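You operate a simulated robot arm through the tools that you are given. There is no shell and no other tool. Be economical: measure what you need, move in short steps, check, and stop when the job is done.

You run a simulated two-armed robot. Do the job below in one go: nothing can be reset, and whatever is moved stays where it is left.

TASK
Clamp the grey block in the vice and brush talc over its top.
Fine: hold the blue button down while the block goes in; the brush goes back. A coat counts when it lies all over at full strength: go over it till it gets no stronger.

It is judged by the outcome, as a careful person would: the job done as asked, and still so three seconds after it is handed in. It fails if anything else is knocked over, pushed out of place, dropped, spilled or broken.

THE ROBOT
Two 7-joint arms with two-finger grippers on one trunk, on a base that drives. Base frame: it is fixed to the floor where the robot stands at the start and does not move with it; the origin is under the middle of the robot, x ahead of it, y to its left, z up; the surface under the hand at the start is at about z = 76. Readings come in cm, degrees, newtons and seconds.
The left shoulder is at the start at [2.4, 21.5, 113.1], the right one opposite. With the tool pointing down near the work surface each hand reaches from about 10 to 76 cm from the robot's upright axis, wherever it stands, measured 20 degrees to its own side. Places, roughly: bed of the green vice [50, -50, 80]; low black jaw [50, -50, 80]; square blue button [50, -30, 80]; steel powder tray [70, -10, 80]. Payload 2.2 kg a hand.
The TCP of each hand is the grasp point between the finger pads, 1.9 cm short of the fingertips. In the tool frame z runs along the fingers and y along their closing line. Largest opening 11.6 cm; the body of the gripper starts 7 cm behind the TCP.
Orientation is that of the tool frame in the base frame, as [roll, pitch, yaw] about the fixed x, y, z axes, in that order (R = Rz(yaw) Ry(pitch) Rx(roll)). With the fingers straight down and closing along the base's y, the tool's x points along the base's -x, its y along +y and its z along -z.

THE INTERFACE
- The arms move only by the tool move_arm. It takes "left_rows", "right_rows" or both (then of equal length, played together; a hand with none holds still); each is one flat list of numbers, 7 for each row, row after row: the shift along the tool's x, y, z in units of 25 mm (1.0 is 25 mm), then the turn, a rotation vector about the tool's x, y, z in units of 5 degrees (1.0 is 5 degrees), then the opening, from 0 (shut) to 1 (fully open). In form: [tx, ty, tz, ax, ay, az, jaw, tx, ty, tz, ax, ay, az, jaw, ...]. A call has 1 to 20 rows; each row shifts and turns the commanded pose from where the row before left it, along the tool's axes as they then stand. A call with a number of a shift or a turn outside -1 to 1 is refused whole. Each row takes 0.2 s and may step no farther than 5 cm and 8.6 degrees from the row before; otherwise, or with a gripper value out of range, the whole call is refused. Where a pose cannot be reached the arm comes as near as it can. A force on the tool above 50 N (or 10 N above the force at the start of the call, whichever is more), or a blocked arm, ends the call early, and 0.2 s more pass. The fingers move at their own pace and stop on an object; they squeeze with about 24 N. The grip force told is the motor's: it shows also when the fingers shut on nothing. Time passes only in rows, and 0.2 s behind the last, so rows that do not move let the fingers close. It gives the time, the measured TCP pose, the force on the tool (base axes), the opening and the grip force at its end, in the units of the frame above (readings bear some noise), with the torque about the TCP (base axes, N m) and any sound that the robot's microphone picked up.
- Cameras (640 x 400 px; columns grow to the right, rows downward): "scene" is now at [12.33, -2.95, 129.72]; the picture's right is [-0.34, -0.94, 0.00], its down [-0.57, 0.20, -0.80] and it looks along [0.75, -0.27, -0.60] (base axes); focal length 270 px, centre (320, 200). "left" rides on the left gripper at [6.9, 1.5, -9.6] in its tool frame; the picture's right is [-0.21, 0.98, 0.00], its down [-0.76, -0.17, -0.63] and it looks along [-0.62, -0.14, 0.77] (tool axes); focal length 251 px, centre (320, 200). "right" rides on the right gripper at [6.9, -1.5, -9.7] in its tool frame; the picture's right is [0.21, 0.98, 0.00], its down [-0.76, 0.17, -0.63] and it looks along [-0.62, 0.14, 0.77] (tool axes); focal length 251 px, centre (320, 200). There is no depth. A picture from a camera that has moved, and an enlarged one, comes with that camera's place and axes in the base frame and with its lens.
- snapshot(camera): a new picture of that camera. It takes no simulated time.
- lift_body(by): slides the trunk up (or, below 0, down) by that many cm; the arms and the scene camera ride with it, the base frame stays. It gives what a move gives, with no picture.
- drive_base(legs): drives the robot by 1 to 6 legs, each [ahead, left, turn to the left] in cm, cm and degrees, along the robot's own axes; the way and the turn of a leg run together, so that a leg with both is an arc; at most 150 cm and 180 degrees a leg. The arms and the cameras ride along, it lands a little off, and it stops where it bumps. It gives what a move gives.
- head_to(pan, tilt): turns the head with the scene camera to pan (to the left, within 80 degrees either way) and tilt (down, from -29 to 69), counted from straight ahead of the robot. It gives what a move gives.
- close_up(camera, box): a new picture of the part [left, top, right, bottom] of that camera's present view, enlarged. It takes no simulated time.
- close_job(): hands the job in; it is judged then, once.

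Go step by step. Nothing tells you exact positions but the pictures and the camera data: compare them with the known pose of the tool, close in by small moves and look again before you grip or let go. The budget is 120 turns and 100 pictures, counting those below and the enlarged ones. Unless the task says otherwise, let go and move clear before handing in, and close with one line.

The tools are called after "Emit:" as a command line: name --argument value ..., lists and objects as JSON in quotes. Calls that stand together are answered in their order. move_arm: Moves the arms, as the interface text tells. Its arguments: {"type":"object","properties":{"left_rows":{"type":"array","items":{"type":"number"}},"right_rows":{"type":"array","items":{"type":"number"}}},"required":[]} The other tools are called the same way: lift_body (by) slides the trunk up or down; drive_base (legs) drives the base; head_to (pan, tilt) turns the head that bears the scene camera; snapshot (camera) takes a picture; close_up (camera, box) takes an enlarged picture of a part of a camera's view; close_job () hands the job in.

At the start:

```text
time: 0.0
left_position: [53.83, 9.72, 104.48]
left_tcp_rot: [179.9, 0.0, 180.0]
left_ft_force: [0.2, -0.3, 0.1]
left_wrist_torque: [0.04, 0.01, -0.01]
left_opening: 11.6
left_grip_force: 0.2
right_position: [46.59, -28.56, 107.15]
right_tcp_rot: [179.9, 0.0, 180.0]
right_ft_force: [-1.0, 1.3, 0.1]
right_wrist_torque: [-0.02, -0.01, -0.01]
right_opening: 11.58
right_grip_force: 0.1
trunk travel left (down, up): [-27.5, 21.5]
robot x, y, heading: [0.17, 0.31, 0.0]
head pan, tilt: [-19.7, 37.0]
```

scene: 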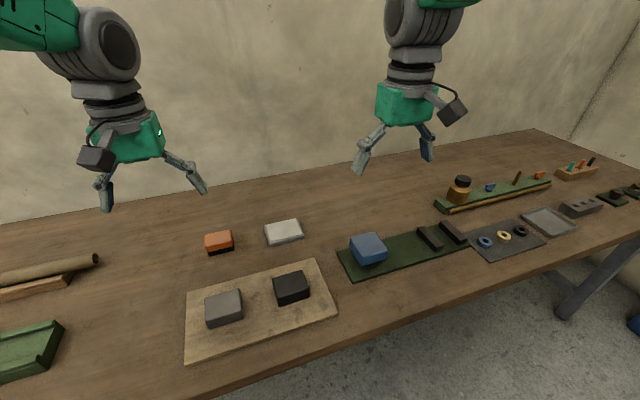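
right: 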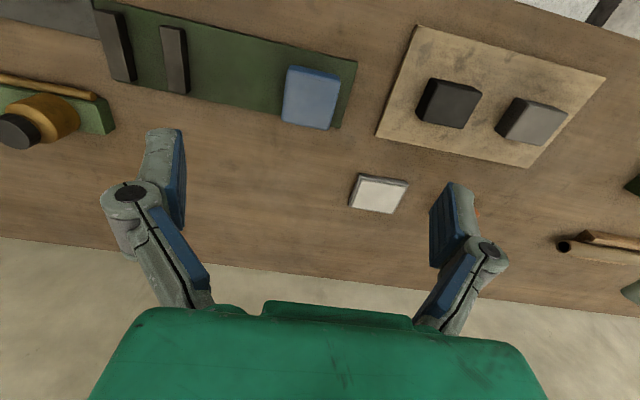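
left: 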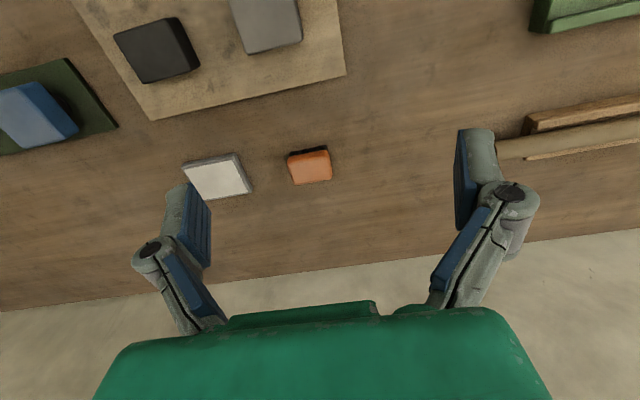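

I see a board with a grey and a black block, the blue button beside the green vice, and what may be a powder tray with an orange thing (possibly the brush) next to it. I'll look closer at these.

Emit:
close_up --camera "scene" --box '[180, 200, 340, 350]'

Emit:
close_up --camera "scene" --box '[330, 160, 490, 290]'

Emit:
close_up --camera "scene" --box '[470, 140, 640, 260]'

```text
2.67 times, centred on (260, 275) of scene
camera zoom: at [12.33, -2.95, 129.72], right [-0.34, -0.94, 0.0], down [-0.57, 0.2, -0.8], along [0.75, -0.27, -0.6], focal length 720 px, centre (480, 0)
```

zoom: 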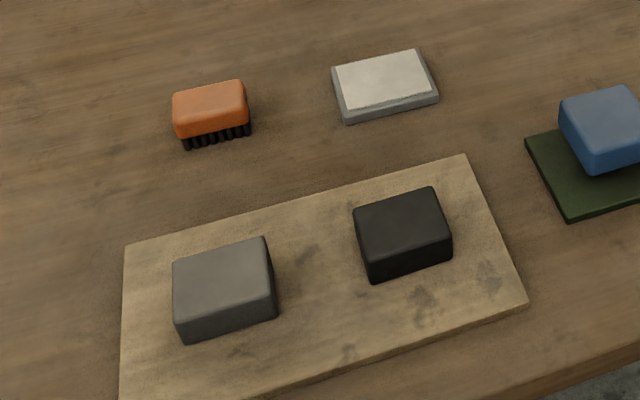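

```text
3.08 times, centred on (410, 225) of scene
camera zoom: at [12.33, -2.95, 129.72], right [-0.34, -0.94, 0.0], down [-0.57, 0.2, -0.8], along [0.75, -0.27, -0.6], focal length 831 px, centre (43, 123)
```

zoom: 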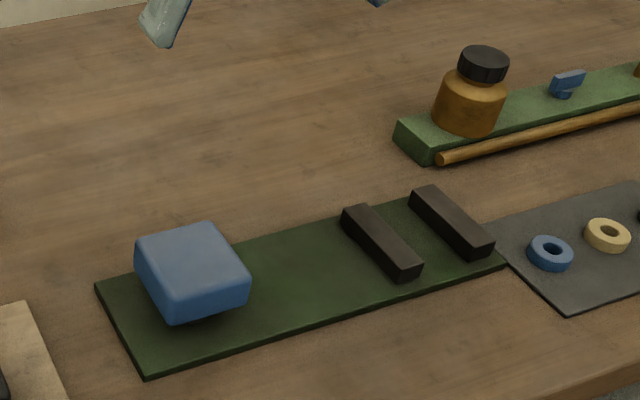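

```text
3.33 times, centred on (555, 200) of scene
camera zoom: at [12.33, -2.95, 129.72], right [-0.34, -0.94, 0.0], down [-0.57, 0.2, -0.8], along [0.75, -0.27, -0.6], focal length 900 px, centre (-463, 200)
```

zoom: 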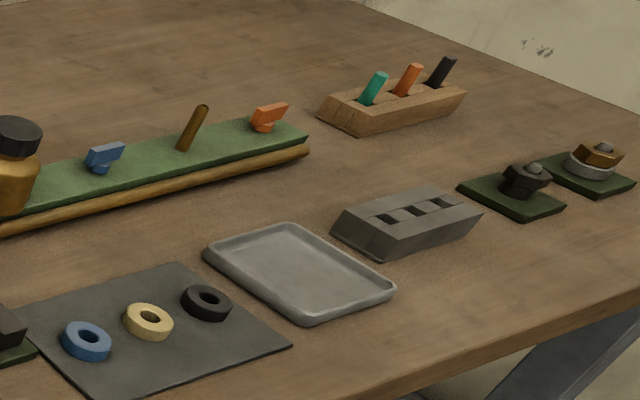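

The grey block sits near [47, 4], the brush (orange with black bristles) near [68, 5], the talc tray near [65, -12], the button near [50, -29], and the vice jaws run along x at about y = -47 and -54. I'll move the left hand out of the way and take the right hand over to look at the block.

Emit:
move_arm --left_rows '[0.7, 1, 0, 0, 0, 0, 1, 0.7, 1, 0, 0, 0, 0, 1, 0.7, 1, 0, 0, 0, 0, 1, 0.7, 1, 0, 0, 0, 0, 1, 0.7, 1, 0, 0, 0, 0, 1, 0.7, 1, 0, 0, 0, 0, 1, 0.7, 1, 0, 0, 0, 0, 1, 0.7, 1, 0, 0, 0, 0, 1, 0, 0, 0, 0, 0, 0, 1, 0, 0, 0, 0, 0, 0, 1, 0, 0, 0, 0, 0, 0, 1, 0, 0, 0, 0, 0, 0, 1]' --right_rows '[0.35, 1, 0.2, 0, 0, 0, 1, 0.35, 1, 0.2, 0, 0, 0, 1, 0.35, 1, 0.2, 0, 0, 0, 1, 0.35, 1, 0.2, 0, 0, 0, 1, 0.35, 1, 0.2, 0, 0, 0, 1, 0.35, 1, 0.2, 0, 0, 0, 1, 0.35, 1, 0.2, 0, 0, 0, 1, 0.35, 1, 0.2, 0, 0, 0, 1, 0.35, 1, 0.2, 0, 0, 0, 1, 0.35, 1, 0.2, 0, 0, 0, 1, 0.35, 1, 0.2, 0, 0, 0, 1, 0.35, 1, 0.2, 0, 0, 0, 1]'

Emit:
snapshot --camera "right"

Emit:
snapshot --camera "scene"

```text
time: 2.6
left_position: [39.46, 30.07, 104.46]
left_tcp_rot: [-179.9, 0.1, -180.0]
left_ft_force: [-0.4, -0.2, -0.3]
left_wrist_torque: [-0.02, 0.01, 0.01]
left_opening: 11.57
left_grip_force: 0.0
right_position: [36.26, 1.46, 101.92]
right_tcp_rot: [178.6, -0.4, 178.9]
right_ft_force: [-0.4, -0.5, -0.1]
right_wrist_torque: [-0.01, 0.03, 0.01]
right_opening: 11.6
right_grip_force: 0.0
trunk travel left (down, up): [-27.5, 21.5]
robot x, y, heading: [-0.12, -0.04, 0.3]
head pan, tilt: [-19.7, 37.0]
```

```text
93 pictures are left
camera right: at [29.24, -0.08, 111.49], right [-0.19, 0.98, 0.03], down [0.76, 0.13, 0.63], along [0.62, 0.14, -0.77], focal length 251 px, centre (320, 200)
```

right: 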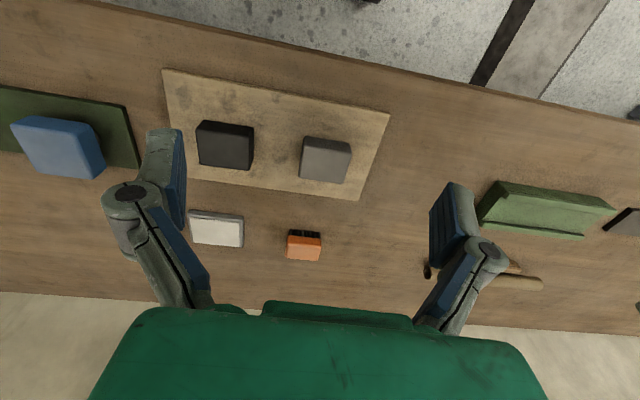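

```text
92 pictures are left
camera scene: at [13.19, 0.67, 131.28], right [0.02, -1.0, 0.0], down [-0.46, -0.01, -0.89], along [0.89, 0.02, -0.46], focal length 270 px, centre (320, 200)
```

scene: 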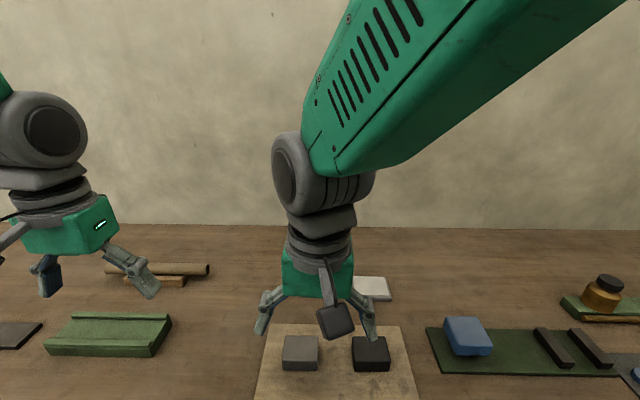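

The right camera now sees the grey and black blocks side by side, square to the axes. I enlarge for exact edges.

Emit:
close_up --camera "right" --box '[180, 90, 400, 270]'

```text
2.22 times, centred on (290, 180) of right
camera zoom: at [29.24, -0.08, 111.49], right [-0.19, 0.98, 0.03], down [0.76, 0.13, 0.63], along [0.62, 0.14, -0.77], focal length 559 px, centre (387, 244)
```

zoom: 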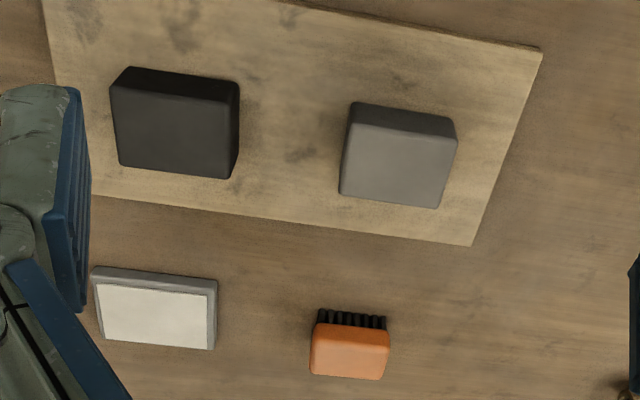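

The block is about 5.4 (x) by 7.0 (y) by 3.3 cm, at about [47.8, 4.9], with its top at z ≈ 80.4. Before I pick it I'll see how far the vice opens: right hand goes to look at the vice, left hand goes towards the button with fingers shut.

Emit:
move_arm --left_rows '[-0.2, -1, 0, 0, 0, 0, 0, -0.2, -1, 0, 0, 0, 0, 0, -0.2, -1, 0, 0, 0, 0, 0, -0.2, -1, 0, 0, 0, 0, 0, -0.2, -1, 0, 0, 0, 0, 0, -0.2, -1, 0, 0, 0, 0, 0, -0.2, -1, 0, 0, 0, 0, 0, -0.2, -1, 0, 0, 0, 0, 0, -0.2, -1, 0, 0, 0, 0, 0, -0.2, -1, 0, 0, 0, 0, 0, -0.2, -1, 0, 0, 0, 0, 0, -0.2, -1, 0, 0, 0, 0, 0, -0.2, -1, 0, 0, 0, 0, 0, -0.2, -1, 0, 0, 0, 0, 0, -0.2, -1, 0, 0, 0, 0, 0, -0.2, -1, 0, 0, 0, 0, 0, -0.2, -1, 0, 0, 0, 0, 0, -0.2, -1, 0, 0, 0, 0, 0, -0.2, -1, 0, 0, 0, 0, 0, -0.2, -1, 0, 0, 0, 0, 0]' --right_rows '[0.05, -1, 0, 0, 0, 0, 1, 0.05, -1, 0, 0, 0, 0, 1, 0.05, -1, 0, 0, 0, 0, 1, 0.05, -1, 0, 0, 0, 0, 1, 0.05, -1, 0, 0, 0, 0, 1, 0.05, -1, 0, 0, 0, 0, 1, 0.05, -1, 0, 0, 0, 0, 1, 0.05, -1, 0, 0, 0, 0, 1, 0.05, -1, 0, 0, 0, 0, 1, 0.05, -1, 0, 0, 0, 0, 1, 0.05, -1, 0, 0, 0, 0, 1, 0.05, -1, 0, 0, 0, 0, 1, 0.05, -1, 0, 0, 0, 0, 1, 0.05, -1, 0, 0, 0, 0, 1, 0.05, -1, 0, 0, 0, 0, 1, 0.05, -1, 0, 0, 0, 0, 1, 0.05, -1, 0, 0, 0, 0, 1, 0.05, -1, 0, 0, 0, 0, 1, 0.05, -1, 0, 0, 0, 0, 1, 0.05, -1, 0, 0, 0, 0, 1]'

Emit:
snapshot --camera "right"

Emit:
snapshot --camera "left"

```text
time: 6.8
left_position: [48.88, -18.19, 104.65]
left_tcp_rot: [179.8, 0.3, -180.0]
left_ft_force: [-0.3, 0.1, 0.5]
left_wrist_torque: [-0.02, -0.02, -0.03]
left_opening: 0.0
left_grip_force: 23.7
left hand out of reach, approached as far as the arm can: row 20
right_position: [33.19, -48.71, 101.18]
right_tcp_rot: [179.8, 0.1, -180.0]
right_ft_force: [-0.5, 0.2, -0.1]
right_wrist_torque: [0.04, -0.05, -0.03]
right_opening: 11.59
right_grip_force: 0.0
trunk travel left (down, up): [-27.5, 21.5]
robot x, y, heading: [0.17, 0.17, 0.0]
head pan, tilt: [-19.7, 37.0]
```

```text
90 pictures are left
camera right: at [26.22, -50.21, 110.87], right [-0.21, 0.98, 0.0], down [0.75, 0.17, 0.63], along [0.62, 0.14, -0.77], focal length 251 px, centre (320, 200)
```

right: 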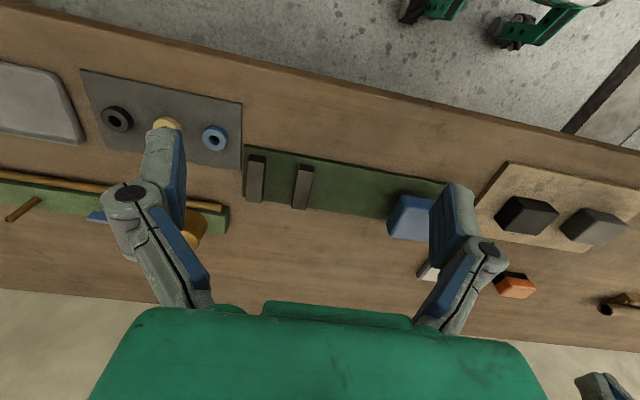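

```text
89 pictures are left
camera left: at [42.02, -16.65, 114.24], right [0.21, 0.98, 0.0], down [0.75, -0.17, 0.63], along [0.62, -0.13, -0.77], focal length 251 px, centre (320, 200)
```

left: 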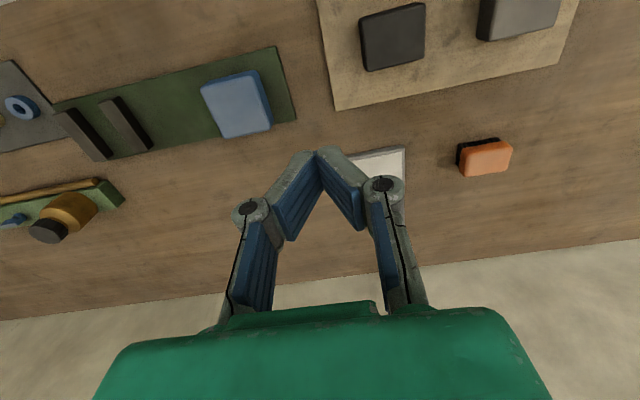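

The left arm runs out of reach at y ≈ -18, so for the button I'll drive the base to the right. First I measure the vice.

Emit:
close_up --camera "right" --box '[230, 130, 450, 250]'

Emit:
close_up --camera "left" --box '[40, 40, 300, 200]'

```text
2.91 times, centred on (340, 190) of right
camera zoom: at [26.22, -50.21, 110.87], right [-0.21, 0.98, 0.0], down [0.75, 0.17, 0.63], along [0.62, 0.14, -0.77], focal length 731 px, centre (262, 229)
```

zoom: 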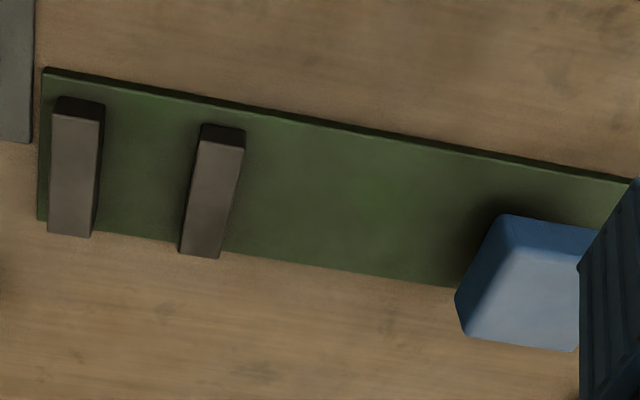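

```text
2.46 times, centred on (170, 120) of left
camera zoom: at [42.02, -16.65, 114.24], right [0.21, 0.98, 0.0], down [0.75, -0.17, 0.63], along [0.62, -0.13, -0.77], focal length 619 px, centre (689, 397)
```

zoom: 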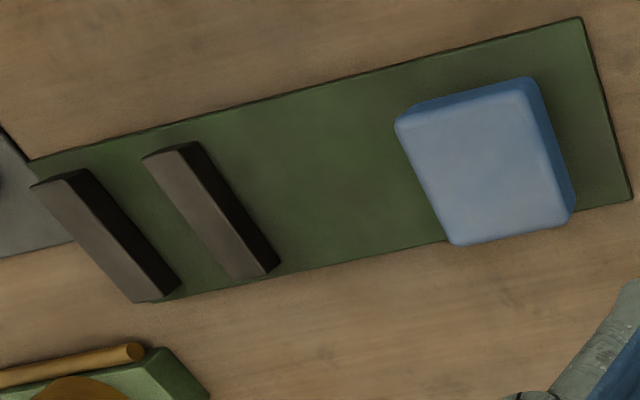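

The jaws have inner faces at y ≈ -54.0 and -48.7, spanning x 47–55, with their top at about 79; the gap is only about 5.3 cm. I'll drive right 30 cm so that the left hand can reach the button and I can see how the vice opens.

Emit:
drive_base --legs '[[0, -30, 0]]'

```text
time: 8.9
left_position: [49.38, -45.71, 105.15]
left_tcp_rot: [-178.9, 0.1, -179.5]
left_ft_force: [1.3, 1.3, 1.1]
left_wrist_torque: [-0.11, 0.14, 0.06]
left_opening: 0.02
left_grip_force: 23.4
right_position: [33.81, -76.71, 102.39]
right_tcp_rot: [-178.7, 0.2, -179.5]
right_ft_force: [0.3, -1.1, -0.1]
right_wrist_torque: [-0.01, 0.04, 0.02]
right_opening: 11.58
right_grip_force: 0.0
trunk travel left (down, up): [-27.5, 21.5]
robot x, y, heading: [0.31, -30.32, 0.5]
head pan, tilt: [-19.7, 37.0]
```

The base moved to y ≈ -30. Now the left hand goes above the button and the right hand comes back to watch the vice.

Emit:
move_arm --left_rows '[-0.065, 0.65, 0.4, 0, 0, 0, 0, -0.065, 0.65, 0.4, 0, 0, 0, 0, -0.065, 0.65, 0.4, 0, 0, 0, 0, -0.065, 0.65, 0.4, 0, 0, 0, 0, -0.065, 0.65, 0.4, 0, 0, 0, 0, -0.065, 0.65, 0.4, 0, 0, 0, 0, -0.065, 0.65, 0.4, 0, 0, 0, 0, -0.065, 0.65, 0.4, 0, 0, 0, 0, -0.065, 0.65, 0.4, 0, 0, 0, 0, -0.065, 0.65, 0.4, 0, 0, 0, 0]' --right_rows '[0, 0.98, 0, 0, 0, 0, 1, 0, 0.98, 0, 0, 0, 0, 1, 0, 0.98, 0, 0, 0, 0, 1, 0, 0.98, 0, 0, 0, 0, 1, 0, 0.98, 0, 0, 0, 0, 1, 0, 0.98, 0, 0, 0, 0, 1, 0, 0.98, 0, 0, 0, 0, 1, 0, 0.98, 0, 0, 0, 0, 1, 0, 0.98, 0, 0, 0, 0, 1, 0, 0.98, 0, 0, 0, 0, 1]'

Emit:
snapshot --camera "right"

Emit:
snapshot --camera "scene"

```text
time: 11.1
left_position: [50.59, -32.33, 94.81]
left_tcp_rot: [179.8, 0.2, -179.5]
left_ft_force: [-0.2, -1.0, 0.1]
left_wrist_torque: [0.03, 0.0, 0.02]
left_opening: 0.0
left_grip_force: 23.8
right_position: [33.83, -54.7, 100.87]
right_tcp_rot: [178.3, 0.0, -180.0]
right_ft_force: [0.4, -0.5, 0.1]
right_wrist_torque: [0.03, 0.0, -0.01]
right_opening: 11.62
right_grip_force: 0.1
right hand out of reach, approached as far as the arm can: row 10
trunk travel left (down, up): [-27.5, 21.5]
robot x, y, heading: [0.39, -30.28, 0.4]
head pan, tilt: [-19.7, 37.0]
```

```text
86 pictures are left
camera right: at [26.71, -56.47, 110.4], right [-0.22, 0.98, 0.03], down [0.76, 0.15, 0.64], along [0.62, 0.16, -0.77], focal length 251 px, centre (320, 200)
```

right: 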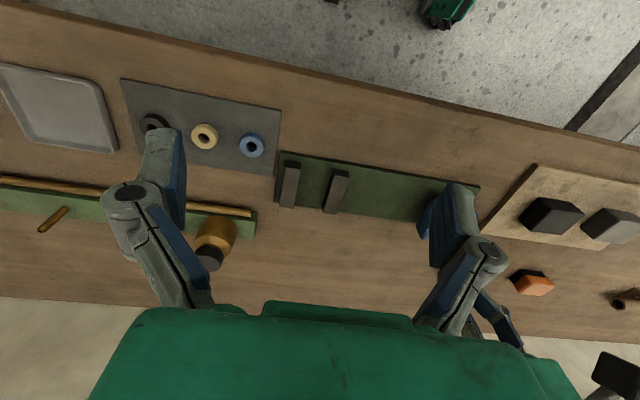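

```text
85 pictures are left
camera scene: at [12.96, -33.35, 130.23], right [-0.19, -0.98, -0.01], down [-0.54, 0.11, -0.83], along [0.82, -0.15, -0.56], focal length 270 px, centre (320, 200)
```

scene: 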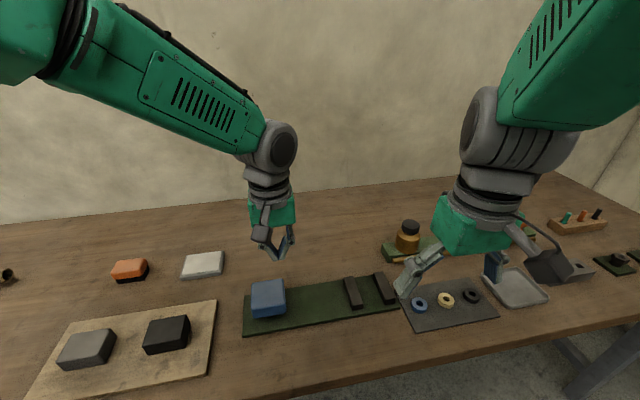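

The left hand is above the button but 3 cm off in y. I'll centre it and come down near the button top.

Emit:
move_arm --left_rows '[-0.1, 0.56, 0, 0, 0, 0, 0, -0.1, 0.56, 0, 0, 0, 0, 0, 0, 0, 1, 0, 0, 0, 0, 0, 0, 1, 0, 0, 0, 0, 0, 0, 1, 0, 0, 0, 0, 0, 0, 0.6, 0, 0, 0, 0, 0, 0, 0, 0, 0, 0, 0]'

Emit:
close_up --camera "right" --box '[260, 140, 520, 330]'

Emit:
close_up --camera "scene" --box '[220, 180, 420, 340]'

```text
time: 12.7
left_position: [51.37, -29.12, 85.8]
left_tcp_rot: [179.7, 0.3, -179.5]
left_ft_force: [0.7, 0.2, -0.3]
left_wrist_torque: [0.06, 0.0, 0.01]
left_opening: 0.02
left_grip_force: 23.8
right_position: [33.67, -55.04, 100.92]
right_tcp_rot: [179.1, 0.2, -179.7]
right_ft_force: [-0.5, -0.3, 0.2]
right_wrist_torque: [0.08, -0.03, -0.03]
right_opening: 11.59
right_grip_force: 0.1
trunk travel left (down, up): [-27.5, 21.5]
robot x, y, heading: [-0.05, -30.36, 0.3]
head pan, tilt: [-19.7, 37.0]
```

```text
2.11 times, centred on (390, 235) of right
camera zoom: at [26.68, -56.57, 110.38], right [-0.22, 0.98, 0.01], down [0.75, 0.16, 0.64], along [0.62, 0.15, -0.77], focal length 529 px, centre (173, 126)
```

zoom: 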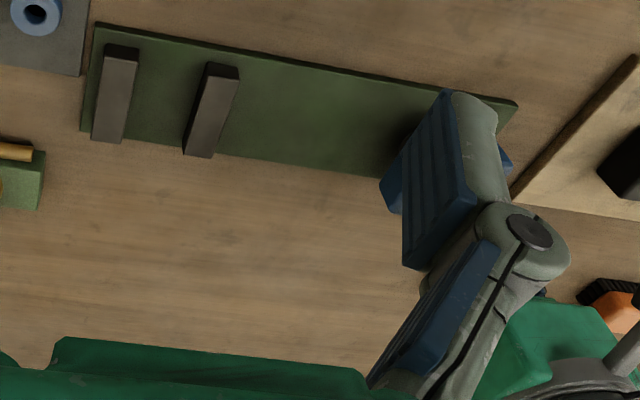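

```text
2.50 times, centred on (320, 260) of scene
camera zoom: at [12.85, -32.93, 130.02], right [-0.19, -0.98, -0.01], down [-0.57, 0.11, -0.82], along [0.8, -0.15, -0.58], focal length 675 px, centre (320, 50)
```

zoom: 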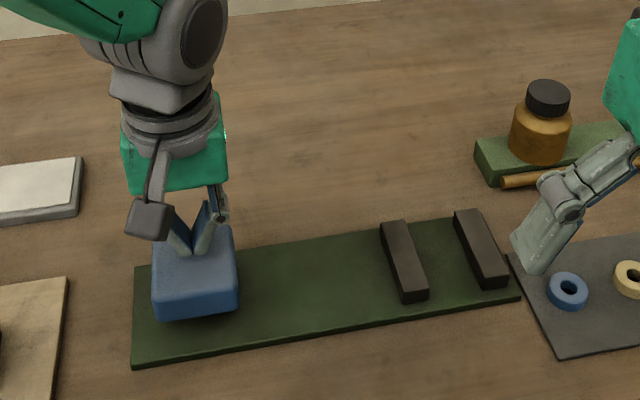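

The fingertips hover just above the button; I press slowly.

Emit:
move_arm --left_rows '[0, 0, 0.2, 0, 0, 0, 0, 0, 0, 0.2, 0, 0, 0, 0, 0, 0, 0.2, 0, 0, 0, 0, 0, 0, 0.2, 0, 0, 0, 0, 0, 0, 0.2, 0, 0, 0, 0]'

Emit:
close_up --camera "scene" --box '[220, 180, 420, 340]'

```text
time: 13.9
left_position: [51.31, -28.52, 83.58]
left_tcp_rot: [-179.5, 0.4, -179.0]
left_ft_force: [-0.9, -5.8, 7.5]
left_wrist_torque: [-0.07, 0.0, 0.09]
left_opening: 0.6
left_grip_force: 29.0
right_position: [33.72, -54.11, 101.09]
right_tcp_rot: [179.5, 0.2, -179.6]
right_ft_force: [0.2, 0.0, 0.1]
right_wrist_torque: [-0.05, 0.0, 0.0]
right_opening: 11.6
right_grip_force: 0.1
trunk travel left (down, up): [-27.5, 21.5]
robot x, y, heading: [0.22, -30.34, 0.3]
head pan, tilt: [-19.7, 37.0]
```

```text
2.50 times, centred on (320, 260) of scene
camera zoom: at [12.75, -32.0, 130.05], right [-0.19, -0.98, 0.0], down [-0.56, 0.11, -0.82], along [0.8, -0.15, -0.58], focal length 675 px, centre (320, 50)
```

zoom: 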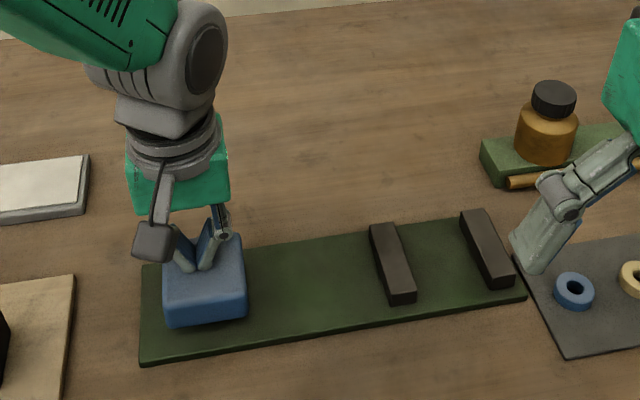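

The near jaw moved towards the button. I press a little further to find its full travel.

Emit:
move_arm --left_rows '[0, 0, 0.2, 0, 0, 0, 0, 0, 0, 0.2, 0, 0, 0, 0, 0, 0, 0.2, 0, 0, 0, 0]'

Emit:
close_up --camera "right" --box '[260, 140, 420, 240]'

Emit:
close_up --camera "scene" --box '[220, 180, 420, 340]'

```text
time: 14.7
left_position: [51.46, -28.33, 82.25]
left_tcp_rot: [-179.5, 0.3, -178.9]
left_ft_force: [-1.8, -9.3, 10.0]
left_wrist_torque: [-0.15, 0.07, 0.07]
left_opening: 0.61
left_grip_force: 27.6
right_position: [33.67, -54.25, 100.98]
right_tcp_rot: [179.2, 0.2, -179.7]
right_ft_force: [0.5, 0.4, -0.3]
right_wrist_torque: [0.03, -0.01, -0.03]
right_opening: 11.6
right_grip_force: 0.0
trunk travel left (down, up): [-27.5, 21.5]
robot x, y, heading: [-0.01, -30.12, 0.5]
head pan, tilt: [-19.7, 37.0]
```

```text
4.00 times, centred on (340, 190) of right
camera zoom: at [26.62, -55.82, 110.54], right [-0.22, 0.98, 0.01], down [0.75, 0.16, 0.64], along [0.62, 0.15, -0.77], focal length 1006 px, centre (240, 240)
```

zoom: 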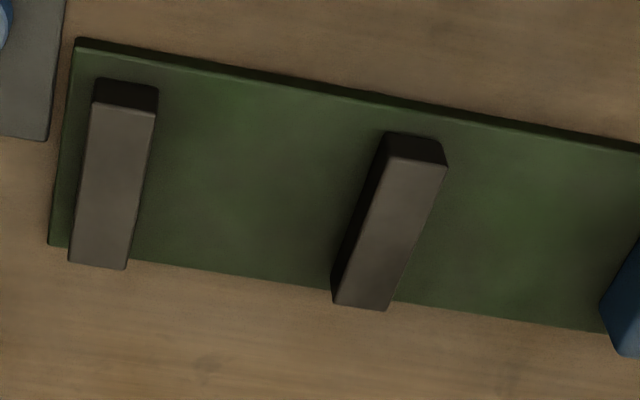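

```text
2.50 times, centred on (320, 260) of scene
camera zoom: at [12.69, -32.22, 130.04], right [-0.19, -0.98, 0.0], down [-0.57, 0.11, -0.82], along [0.8, -0.15, -0.58], focal length 675 px, centre (320, 50)
```

zoom: 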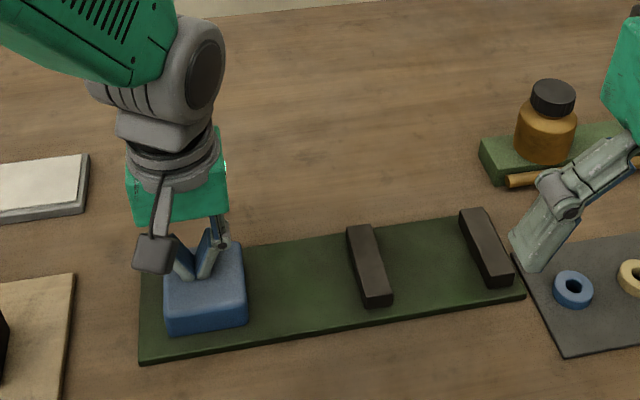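

The vice opens with depth of press: the gap is now about 9 cm, enough for the block's 7 cm side along y. I release the button by raising the left hand straight up, then drive back to fetch the block.

Emit:
move_arm --left_rows '[0, 0, -0.4, 0, 0, 0, 0, 0, 0, -0.4, 0, 0, 0, 0, 0, 0, -0.4, 0, 0, 0, 0, 0, 0, -0.8, 0, 0, 0, 0, 0, 0, -1, 0, 0, 0, 0, 0, 0, -1, 0, 0, 0, 0, 0, 0, -1, 0, 0, 0, 0, 0, 0, -1, 0, 0, 0, 0, 0, 0, -1, 0, 0, 0, 0, 0, 0, -1, 0, 0, 0, 0]'

Emit:
drive_base --legs '[[0, 30, 0]]'

```text
time: 16.9
left_position: [51.47, -27.88, 102.18]
left_tcp_rot: [-178.7, 0.1, -178.2]
left_ft_force: [-0.1, -0.2, 0.4]
left_wrist_torque: [-0.01, -0.02, -0.01]
left_opening: 0.01
left_grip_force: 28.5
right_position: [33.46, -54.13, 101.02]
right_tcp_rot: [179.5, 0.4, -179.6]
right_ft_force: [-0.8, -0.4, -0.6]
right_wrist_torque: [0.03, -0.05, -0.05]
right_opening: 11.58
right_grip_force: 0.0
trunk travel left (down, up): [-27.5, 21.5]
robot x, y, heading: [0.39, -30.73, 0.5]
head pan, tilt: [-19.7, 37.0]
```

```text
time: 18.9
left_position: [51.53, 0.61, 102.39]
left_tcp_rot: [-179.5, 0.3, -178.4]
left_ft_force: [-0.9, -1.5, -1.9]
left_wrist_torque: [0.09, -0.08, 0.03]
left_opening: 0.02
left_grip_force: 28.0
right_position: [33.57, -25.51, 100.52]
right_tcp_rot: [178.4, 0.0, -179.7]
right_ft_force: [-0.1, -1.0, 0.0]
right_wrist_torque: [0.11, 0.03, 0.03]
right_opening: 11.6
right_grip_force: 0.0
trunk travel left (down, up): [-27.5, 21.5]
robot x, y, heading: [-0.36, -0.41, 0.4]
head pan, tilt: [-19.7, 37.0]
```

Now the left hand moves aside and the right hand turns 90° so that it closes along x.

Emit:
move_arm --left_rows '[0.5, 1, 0, 0, 0, 0, 0, 0.5, 1, 0, 0, 0, 0, 0, 0.5, 1, 0, 0, 0, 0, 0, 0.5, 1, 0, 0, 0, 0, 0, 0.5, 1, 0, 0, 0, 0, 0, 0.5, 1, 0, 0, 0, 0, 0, 0.5, 1, 0, 0, 0, 0, 0, 0.5, 1, 0, 0, 0, 0, 0, 0, 1, 0, 0, 0, 0, 0, 0, 1, 0, 0, 0, 0, 0, 0, 1, 0, 0, 0, 0, 0, 0, 1, 0, 0, 0, 0, 0, 0, 0, 0, 0, 0, 0, 0, 0, 0, 0, 0, 0, 0, 0, 0, 0, 0, 0, 0, 0, 0, 0, 0, 0, 0, 0, 0, 0, 0, 0, 0, 0, 0, 0, 0, 0, 0, 0, 0, 0, 0]' --right_rows '[0, 0, 0, 0, 0, -1, 1, 0, 0, 0, 0, 0, -1, 1, 0, 0, 0, 0, 0, -1, 1, 0, 0, 0, 0, 0, -1, 1, 0, 0, 0, 0, 0, -1, 1, 0, 0, 0, 0, 0, -1, 1, 0, 0, 0, 0, 0, -1, 1, 0, 0, 0, 0, 0, -1, 1, 0, 0, 0, 0, 0, -1, 1, 0, 0, 0, 0, 0, -1, 1, 0, 0, 0, 0, 0, -1, 1, 0, 0, 0, 0, 0, -1, 1, 0, 0, 0, 0, 0, -1, 1, 0, 0, 0, 0, 0, -1, 1, 0, 0, 0, 0, 0, -1, 1, 0, 0, 0, 0, 0, -1, 1, 0, 0, 0, 0, 0, -1, 1, 0, 0, 0, 0, 0, -1, 1]'

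```text
refused: rows must hold 7 numbers for each row
```

I resend with the row lengths corrected.

Emit:
move_arm --left_rows '[0.3, 0.65, 0, 0, 0, 0, 0, 0.3, 0.65, 0, 0, 0, 0, 0, 0.3, 0.65, 0, 0, 0, 0, 0, 0.3, 0.65, 0, 0, 0, 0, 0, 0.3, 0.65, 0, 0, 0, 0, 0, 0.3, 0.65, 0, 0, 0, 0, 0, 0.3, 0.65, 0, 0, 0, 0, 0, 0.3, 0.65, 0, 0, 0, 0, 0, 0.3, 0.65, 0, 0, 0, 0, 0, 0.3, 0.65, 0, 0, 0, 0, 0, 0.3, 0.65, 0, 0, 0, 0, 0, 0.3, 0.65, 0, 0, 0, 0, 0, 0.3, 0.65, 0, 0, 0, 0, 0, 0.3, 0.65, 0, 0, 0, 0, 0, 0.3, 0.65, 0, 0, 0, 0, 0, 0.3, 0.65, 0, 0, 0, 0, 0, 0.3, 0.65, 0, 0, 0, 0, 0, 0.3, 0.65, 0, 0, 0, 0, 0]' --right_rows '[0, 0, 0, 0, 0, -1, 1, 0, 0, 0, 0, 0, -1, 1, 0, 0, 0, 0, 0, -1, 1, 0, 0, 0, 0, 0, -1, 1, 0, 0, 0, 0, 0, -1, 1, 0, 0, 0, 0, 0, -1, 1, 0, 0, 0, 0, 0, -1, 1, 0, 0, 0, 0, 0, -1, 1, 0, 0, 0, 0, 0, -1, 1, 0, 0, 0, 0, 0, -1, 1, 0, 0, 0, 0, 0, -1, 1, 0, 0, 0, 0, 0, -1, 1, 0, 0, 0, 0, 0, -1, 1, 0, 0, 0, 0, 0, -1, 1, 0, 0, 0, 0, 0, -1, 1, 0, 0, 0, 0, 0, -1, 1, 0, 0, 0, 0, 0, -1, 1, 0, 0, 0, 0, 0, -1, 1]'

```text
time: 22.7
left_position: [36.86, 31.35, 101.4]
left_tcp_rot: [-178.5, 0.4, -178.3]
left_ft_force: [-0.2, 0.3, 0.1]
left_wrist_torque: [-0.01, -0.01, -0.01]
left_opening: 0.0
left_grip_force: 28.4
right_position: [33.31, -23.54, 101.15]
right_tcp_rot: [-179.9, 1.4, -89.8]
right_ft_force: [-0.8, 0.9, -0.6]
right_wrist_torque: [-0.02, -0.01, -0.01]
right_opening: 11.6
right_grip_force: 0.1
trunk travel left (down, up): [-27.5, 21.5]
robot x, y, heading: [-0.31, -0.39, 0.5]
head pan, tilt: [-19.7, 37.0]
```

The turn worked (tool x now points to -Y, tool y to -X). I move over the block.

Emit:
move_arm --right_rows '[-0.94, -0.48, 0, 0, 0, 0, 1, -0.94, -0.48, 0, 0, 0, 0, 1, -0.94, -0.48, 0, 0, 0, 0, 1, -0.94, -0.48, 0, 0, 0, 0, 1, -0.94, -0.48, 0, 0, 0, 0, 1, -0.94, -0.48, 0, 0, 0, 0, 1, -0.94, -0.48, 0, 0, 0, 0, 1, -0.94, -0.48, 0, 0, 0, 0, 1, -0.94, -0.48, 0, 0, 0, 0, 1, -0.94, -0.48, 0, 0, 0, 0, 1, -0.94, -0.48, 0, 0, 0, 0, 1, -0.94, -0.48, 0, 0, 0, 0, 1, 0, 0, 0, 0, 0, 0, 1]'

Emit:
snapshot --camera "right"

Emit:
snapshot --camera "scene"

```text
time: 25.5
left_position: [36.89, 31.06, 101.53]
left_tcp_rot: [-178.5, 0.5, -178.3]
left_ft_force: [0.3, -0.1, -1.5]
left_wrist_torque: [0.0, 0.02, -0.01]
left_opening: 0.0
left_grip_force: 27.9
right_position: [47.5, 4.05, 102.13]
right_tcp_rot: [-179.5, 1.5, -90.2]
right_ft_force: [0.5, 0.2, -0.1]
right_wrist_torque: [-0.01, -0.01, 0.0]
right_opening: 11.59
right_grip_force: 0.1
trunk travel left (down, up): [-27.5, 21.5]
robot x, y, heading: [-0.49, -0.68, 0.7]
head pan, tilt: [-19.7, 37.0]
```

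```text
79 pictures are left
camera right: at [48.82, -3.05, 111.53], right [-0.98, -0.21, -0.02], down [-0.17, 0.74, 0.65], along [-0.12, 0.64, -0.76], focal length 251 px, centre (320, 200)
```

right: 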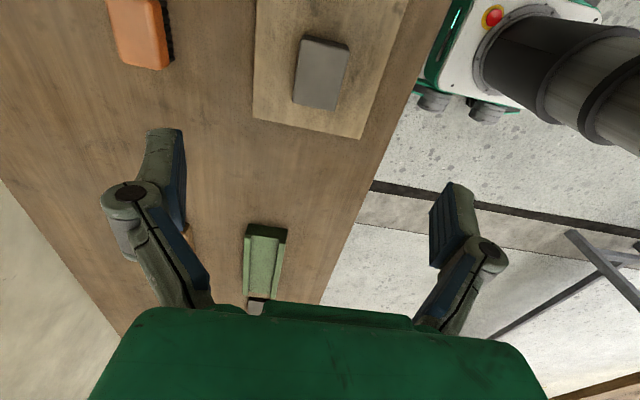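

```text
78 pictures are left
camera scene: at [12.11, -2.77, 129.74], right [-0.33, -0.94, 0.0], down [-0.57, 0.2, -0.8], along [0.75, -0.26, -0.6], focal length 270 px, centre (320, 200)
```

scene: 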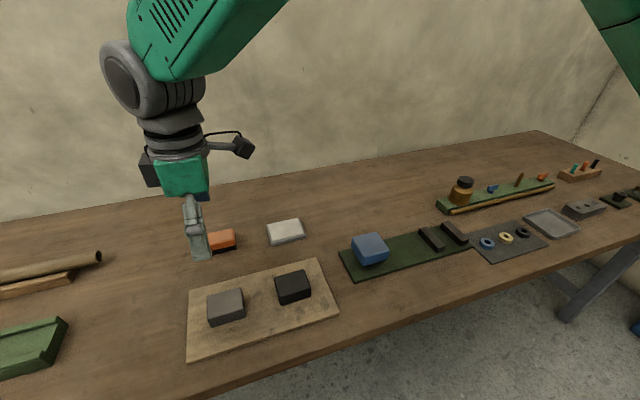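

The block sits at about [47.6, 5.0]. I descend above it, fingers open on both x sides, and check.

Emit:
move_arm --right_rows '[-0.18, -0.02, 0.9, 0, 0, 0, 1, -0.18, -0.02, 0.9, 0, 0, 0, 1, 0, 0, 0.9, 0, 0, 0, 1, 0, 0, 0.9, 0, 0, 0, 1, 0, 0, 0.9, 0, 0, 0, 1, 0, 0, 0.9, 0, 0, 0, 1, 0, 0, 0.9, 0, 0, 0, 1, 0, 0, 0.2, 0, 0, 0, 1, 0, 0, 0, 0, 0, 0, 1]'

Emit:
snapshot --camera "right"

Emit:
close_up --camera "scene" --box '[160, 200, 340, 350]'

```text
time: 27.5
left_position: [36.94, 31.06, 101.51]
left_tcp_rot: [-178.4, 0.4, -178.3]
left_ft_force: [-0.5, 0.8, -0.1]
left_wrist_torque: [0.0, 0.01, 0.03]
left_opening: 0.01
left_grip_force: 28.8
right_position: [48.38, 4.85, 85.48]
right_tcp_rot: [-179.9, 1.4, -90.9]
right_ft_force: [-0.6, -1.0, 0.3]
right_wrist_torque: [0.0, -0.01, -0.02]
right_opening: 11.62
right_grip_force: 0.1
trunk travel left (down, up): [-27.5, 21.5]
robot x, y, heading: [-0.22, -0.14, 0.4]
head pan, tilt: [-19.7, 37.0]
```

```text
77 pictures are left
camera right: at [49.65, -2.21, 94.94], right [-0.98, -0.2, -0.01], down [-0.15, 0.74, 0.65], along [-0.12, 0.64, -0.76], focal length 251 px, centre (320, 200)
```

right: 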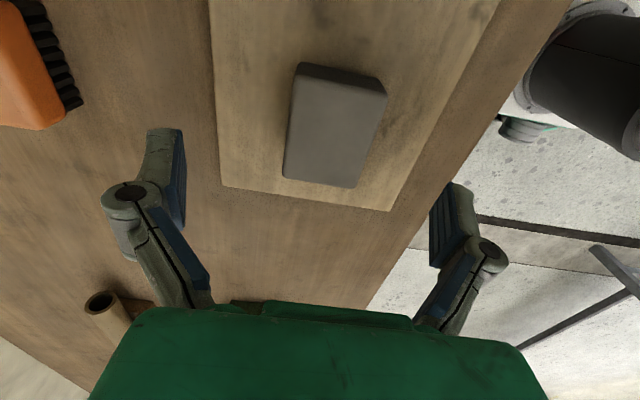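

```text
2.67 times, centred on (250, 275) of scene
camera zoom: at [12.17, -2.75, 129.73], right [-0.33, -0.94, 0.0], down [-0.57, 0.2, -0.8], along [0.75, -0.26, -0.6], focal length 720 px, centre (507, 0)
```

zoom: 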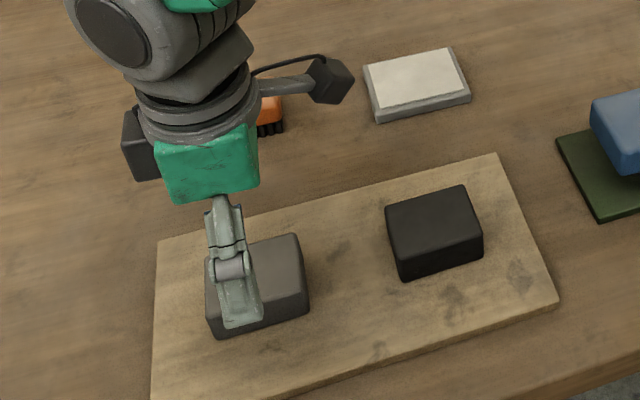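

The block's centre is about [47.65, 4.6]. I shift to it, descend to grasp height and close.

Emit:
move_arm --right_rows '[0.1, 0.28, 0.5, 0, 0, 0, 1, 0, 0, 0.6, 0, 0, 0, 1, 0, 0, 0.6, 0, 0, 0, 1, 0, 0, 0.6, 0, 0, 0, 1, 0, 0, 0, 0, 0, 0, 1]'

Emit:
snapshot --camera "right"

```text
time: 28.7
left_position: [37.03, 31.17, 101.43]
left_tcp_rot: [-178.4, 0.4, -178.3]
left_ft_force: [-0.5, 0.2, 0.6]
left_wrist_torque: [0.0, -0.02, -0.03]
left_opening: 0.0
left_grip_force: 28.4
right_position: [46.88, 5.08, 79.44]
right_tcp_rot: [-179.9, 0.6, -90.0]
right_ft_force: [-0.5, 0.2, -0.9]
right_wrist_torque: [-0.01, 0.01, 0.02]
right_opening: 11.6
right_grip_force: 0.0
trunk travel left (down, up): [-27.5, 21.5]
robot x, y, heading: [-0.48, -0.53, 0.8]
head pan, tilt: [-19.7, 37.0]
```

```text
75 pictures are left
camera right: at [48.4, -1.89, 88.99], right [-0.98, -0.21, 0.0], down [-0.17, 0.75, 0.64], along [-0.13, 0.63, -0.77], focal length 251 px, centre (320, 200)
```

right: 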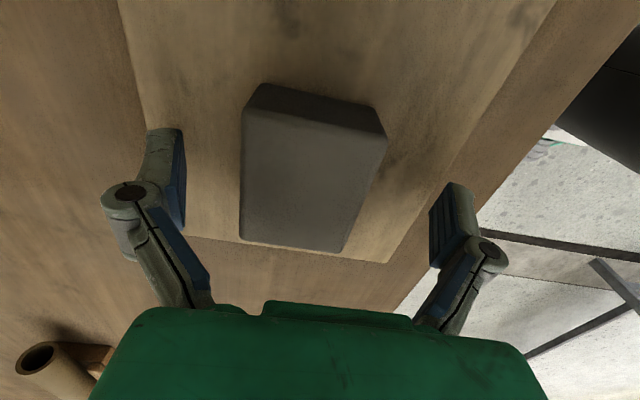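

I adjust by a few millimetres and close on the block.

Emit:
move_arm --right_rows '[0.24, -0.26, 0, 0, 0, 0, 1, 0, 0, 0, 0, 0, 0, 1, 0, 0, 0, 0, 0, 0, 0, 0, 0, 0, 0, 0, 0, 0, 0, 0, 0, 0, 0, 0, 0]'

Emit:
snapshot --camera "right"

```text
time: 29.9
left_position: [36.86, 31.14, 101.28]
left_tcp_rot: [-178.4, 0.4, -178.3]
left_ft_force: [-0.5, 0.5, 0.3]
left_wrist_torque: [-0.02, -0.06, 0.01]
left_opening: 0.0
left_grip_force: 28.4
right_position: [47.37, 4.63, 79.5]
right_tcp_rot: [-179.8, 0.8, -89.7]
right_ft_force: [-0.5, 0.7, 0.2]
right_wrist_torque: [-0.03, -0.03, 0.02]
right_opening: 5.44
right_grip_force: 24.2
trunk travel left (down, up): [-27.5, 21.5]
robot x, y, heading: [-0.39, -0.62, 0.4]
head pan, tilt: [-19.7, 37.0]
```

```text
74 pictures are left
camera right: at [48.91, -2.37, 88.99], right [-0.98, -0.22, 0.0], down [-0.17, 0.75, 0.64], along [-0.14, 0.63, -0.77], focal length 251 px, centre (320, 200)
```

right: 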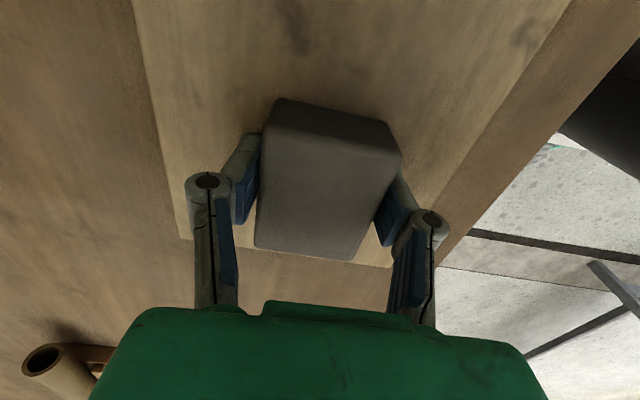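

The block is held (5.44 cm). I lift it and drive the base to the right again.

Emit:
move_arm --right_rows '[0, 0, -0.5, 0, 0, 0, 0, 0, 0, -1, 0, 0, 0, 0, 0, 0, -1, 0, 0, 0, 0, 0, 0, -1, 0, 0, 0, 0, 0, 0, -1, 0, 0, 0, 0, 0, 0, -1, 0, 0, 0, 0, 0, 0, -1, 0, 0, 0, 0, 0, 0, -1, 0, 0, 0, 0]'

Emit:
drive_base --legs '[[0, -30, 0]]'

```text
time: 31.7
left_position: [36.96, 31.25, 101.45]
left_tcp_rot: [-178.5, 0.5, -178.3]
left_ft_force: [-0.2, 0.7, 0.3]
left_wrist_torque: [0.0, -0.02, 0.01]
left_opening: 0.03
left_grip_force: 28.7
right_position: [47.38, 4.6, 98.39]
right_tcp_rot: [-179.9, 0.6, -89.7]
right_ft_force: [0.2, -0.3, -1.4]
right_wrist_torque: [0.0, -0.01, 0.0]
right_opening: 5.47
right_grip_force: 24.3
trunk travel left (down, up): [-27.5, 21.5]
robot x, y, heading: [0.07, -0.59, 0.7]
head pan, tilt: [-19.7, 37.0]
```

```text
time: 33.8
left_position: [37.17, 3.31, 100.89]
left_tcp_rot: [-177.4, 0.4, -177.9]
left_ft_force: [-0.3, 1.4, -0.6]
left_wrist_torque: [-0.11, -0.03, 0.02]
left_opening: 0.0
left_grip_force: 28.3
right_position: [47.71, -23.15, 98.22]
right_tcp_rot: [-179.8, -0.4, -89.5]
right_ft_force: [-0.7, 1.6, -1.6]
right_wrist_torque: [-0.11, -0.04, 0.01]
right_opening: 5.44
right_grip_force: 23.4
trunk travel left (down, up): [-27.5, 21.5]
robot x, y, heading: [0.26, -29.97, 0.9]
head pan, tilt: [-19.7, 37.0]
```

Now the right hand carries the block above the vice and the left hand follows to above the button.

Emit:
move_arm --left_rows '[-0.43, -0.98, 0, 0, 0, 0, 0, -0.43, -0.98, 0, 0, 0, 0, 0, -0.43, -0.98, 0, 0, 0, 0, 0, -0.43, -0.98, 0, 0, 0, 0, 0, -0.43, -0.98, 0, 0, 0, 0, 0, -0.43, -0.98, 0, 0, 0, 0, 0, -0.43, -0.98, 0, 0, 0, 0, 0, -0.43, -0.98, 0, 0, 0, 0, 0, -0.43, -0.98, 0, 0, 0, 0, 0, -0.43, -0.98, 0, 0, 0, 0, 0, -0.43, -0.98, 0, 0, 0, 0, 0, -0.43, -0.98, 0, 0, 0, 0, 0, -0.43, -0.98, 0, 0, 0, 0, 0, 0, 0, 0, 0, 0, 0, 0]' --right_rows '[0.83, -0.09, 0, 0, 0, 0, 0, 0.83, -0.09, 0, 0, 0, 0, 0, 0.83, -0.09, 0, 0, 0, 0, 0, 0.83, -0.09, 0, 0, 0, 0, 0, 0.83, -0.09, 0, 0, 0, 0, 0, 0.83, -0.09, 0, 0, 0, 0, 0, 0.83, -0.09, 0, 0, 0, 0, 0, 0.83, -0.09, 0, 0, 0, 0, 0, 0.83, -0.09, 0, 0, 0, 0, 0, 0.83, -0.09, 0, 0, 0, 0, 0, 0.83, -0.09, 0, 0, 0, 0, 0, 0.83, -0.09, 0, 0, 0, 0, 0, 0.83, -0.09, 0, 0, 0, 0, 0, 0, 0, 0, 0, 0, 0, 0]'

Emit:
snapshot --camera "right"

Emit:
snapshot --camera "scene"

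```text
time: 37.0
left_position: [52.86, -28.77, 105.68]
left_tcp_rot: [-175.1, 2.0, -175.7]
left_ft_force: [-0.7, 0.0, 0.1]
left_wrist_torque: [-0.03, 0.0, 0.0]
left_opening: 0.01
left_grip_force: 28.0
right_position: [50.04, -52.07, 98.26]
right_tcp_rot: [-179.4, 0.6, -89.5]
right_ft_force: [-0.2, 1.0, -1.5]
right_wrist_torque: [-0.02, 0.0, 0.02]
right_opening: 5.44
right_grip_force: 23.9
trunk travel left (down, up): [-27.5, 21.5]
robot x, y, heading: [0.23, -30.13, 1.0]
head pan, tilt: [-19.7, 37.0]
stopped in row 14 (left hand): the arm was blocked; the commanded pose is now the measured one
```

```text
73 pictures are left
camera right: at [51.41, -59.06, 107.84], right [-0.97, -0.22, -0.01], down [-0.18, 0.75, 0.64], along [-0.13, 0.63, -0.77], focal length 251 px, centre (320, 200)
```

right: 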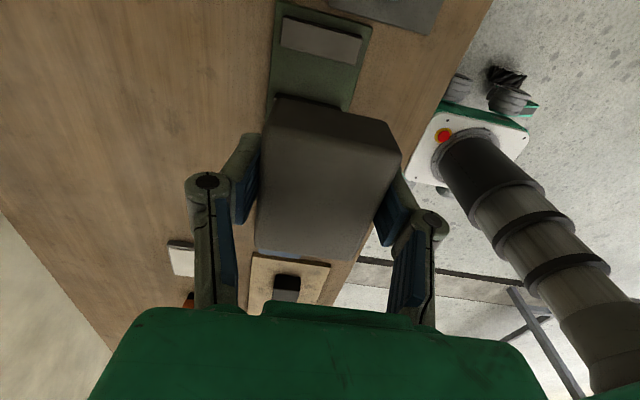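

```text
72 pictures are left
camera scene: at [12.55, -33.32, 129.72], right [-0.32, -0.95, 0.0], down [-0.57, 0.2, -0.8], along [0.75, -0.26, -0.61], focal length 270 px, centre (320, 200)
```

scene: 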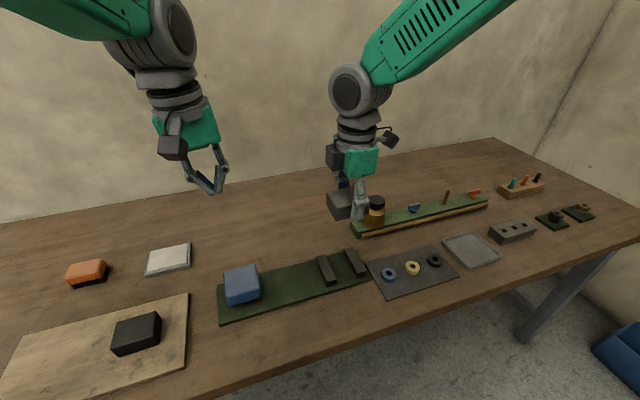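

The left arm was blocked upstream of the hand (no force on the tool), probably by crossing too far. I'll drive 10 cm further right so that both arms work less crossed, then bring the hands back +10 in y.

Emit:
drive_base --legs '[[0, -10, 0]]'

Emit:
move_arm --left_rows '[0, 0.9, 0, 0, 0, 0, 0, 0, 0.9, 0, 0, 0, 0, 0, 0, 0.9, 0, 0, 0, 0, 0, 0, 0.9, 0, 0, 0, 0, 0, 0, 0, 0, 0, 0, 0, 0]' --right_rows '[-0.8, 0, 0, 0, 0, 0, 0, -0.8, 0, 0, 0, 0, 0, 0, -0.8, 0, 0, 0, 0, 0, 0, -0.8, 0, 0, 0, 0, 0, 0, 0, 0, 0, 0, 0, 0, 0]'

Emit:
snapshot --camera "scene"

```text
time: 38.1
left_position: [53.29, -33.87, 105.65]
left_tcp_rot: [-172.9, 1.6, -175.7]
left_ft_force: [0.9, 2.7, 1.1]
left_wrist_torque: [-0.25, 0.12, 0.0]
left_opening: 0.01
left_grip_force: 28.1
right_position: [50.33, -57.54, 99.07]
right_tcp_rot: [-179.4, -1.6, -89.4]
right_ft_force: [0.6, 2.9, -1.6]
right_wrist_torque: [-0.23, 0.02, 0.02]
right_opening: 5.45
right_grip_force: 24.0
trunk travel left (down, up): [-27.5, 21.5]
robot x, y, heading: [0.47, -39.19, 0.6]
head pan, tilt: [-19.7, 37.0]
```

```text
time: 39.5
left_position: [52.06, -32.72, 105.42]
left_tcp_rot: [-176.6, 2.6, -176.3]
left_ft_force: [0.4, -0.4, 0.0]
left_wrist_torque: [0.08, 0.0, -0.02]
left_opening: 0.02
left_grip_force: 28.2
right_position: [49.61, -56.85, 98.54]
right_tcp_rot: [-179.2, 2.1, -89.9]
right_ft_force: [-1.0, -0.9, -2.2]
right_wrist_torque: [0.06, 0.02, -0.03]
right_opening: 5.43
right_grip_force: 24.2
trunk travel left (down, up): [-27.5, 21.5]
robot x, y, heading: [0.89, -40.55, 0.5]
head pan, tilt: [-19.7, 37.0]
stopped in row 5 (left hand): the arm was blocked; the commanded pose is now the measured one
```

```text
71 pictures are left
camera scene: at [12.8, -46.46, 129.59], right [-0.33, -0.94, -0.02], down [-0.57, 0.22, -0.79], along [0.75, -0.25, -0.61], focal length 270 px, centre (320, 200)
```

scene: 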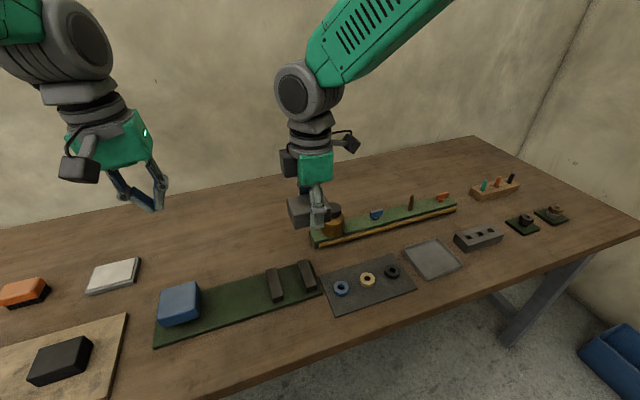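

The left arm reports a block again without any contact force; its orientation has drifted by a few degrees. I'll straighten it and pull it back a bit, left alone.

Emit:
move_arm --left_rows '[0.4, 0.3, 0, 0.23, 0.17, 0.25, 0, 0.4, 0.3, 0, 0.23, 0.17, 0.25, 0, 0.4, 0.3, 0, 0.23, 0.17, 0.25, 0, 0.2, 0, 0, 0, 0, 0, 0, 0, 0, 0, 0, 0, 0, 0]'

Emit:
snapshot --camera "left"

```text
time: 41.0
left_position: [48.12, -28.28, 105.24]
left_tcp_rot: [-172.3, 0.3, 179.9]
left_ft_force: [-0.4, 0.3, 0.1]
left_wrist_torque: [0.05, 0.0, 0.0]
left_opening: 0.0
left_grip_force: 28.2
right_position: [49.43, -54.58, 98.93]
right_tcp_rot: [-179.0, 1.1, -89.6]
right_ft_force: [-0.2, -0.6, -2.1]
right_wrist_torque: [0.02, 0.0, 0.01]
right_opening: 5.44
right_grip_force: 23.9
trunk travel left (down, up): [-27.5, 21.5]
robot x, y, heading: [0.11, -39.8, 0.4]
head pan, tilt: [-19.7, 37.0]
stopped in row 5 (left hand): the arm was blocked; the commanded pose is now the measured one
```

```text
70 pictures are left
camera left: at [41.1, -25.55, 114.49], right [0.22, 0.97, -0.13], down [0.75, -0.08, 0.65], along [0.62, -0.24, -0.75], focal length 251 px, centre (320, 200)
```

left: 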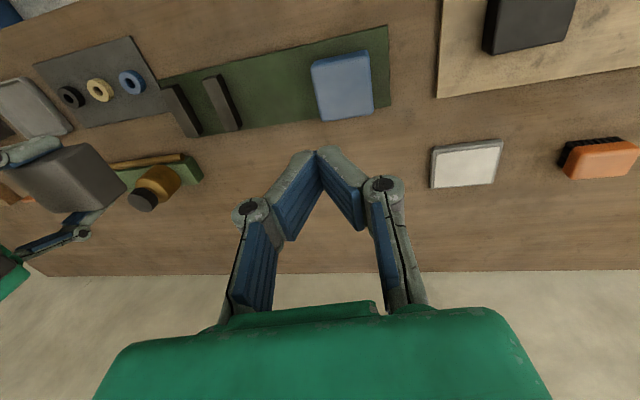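

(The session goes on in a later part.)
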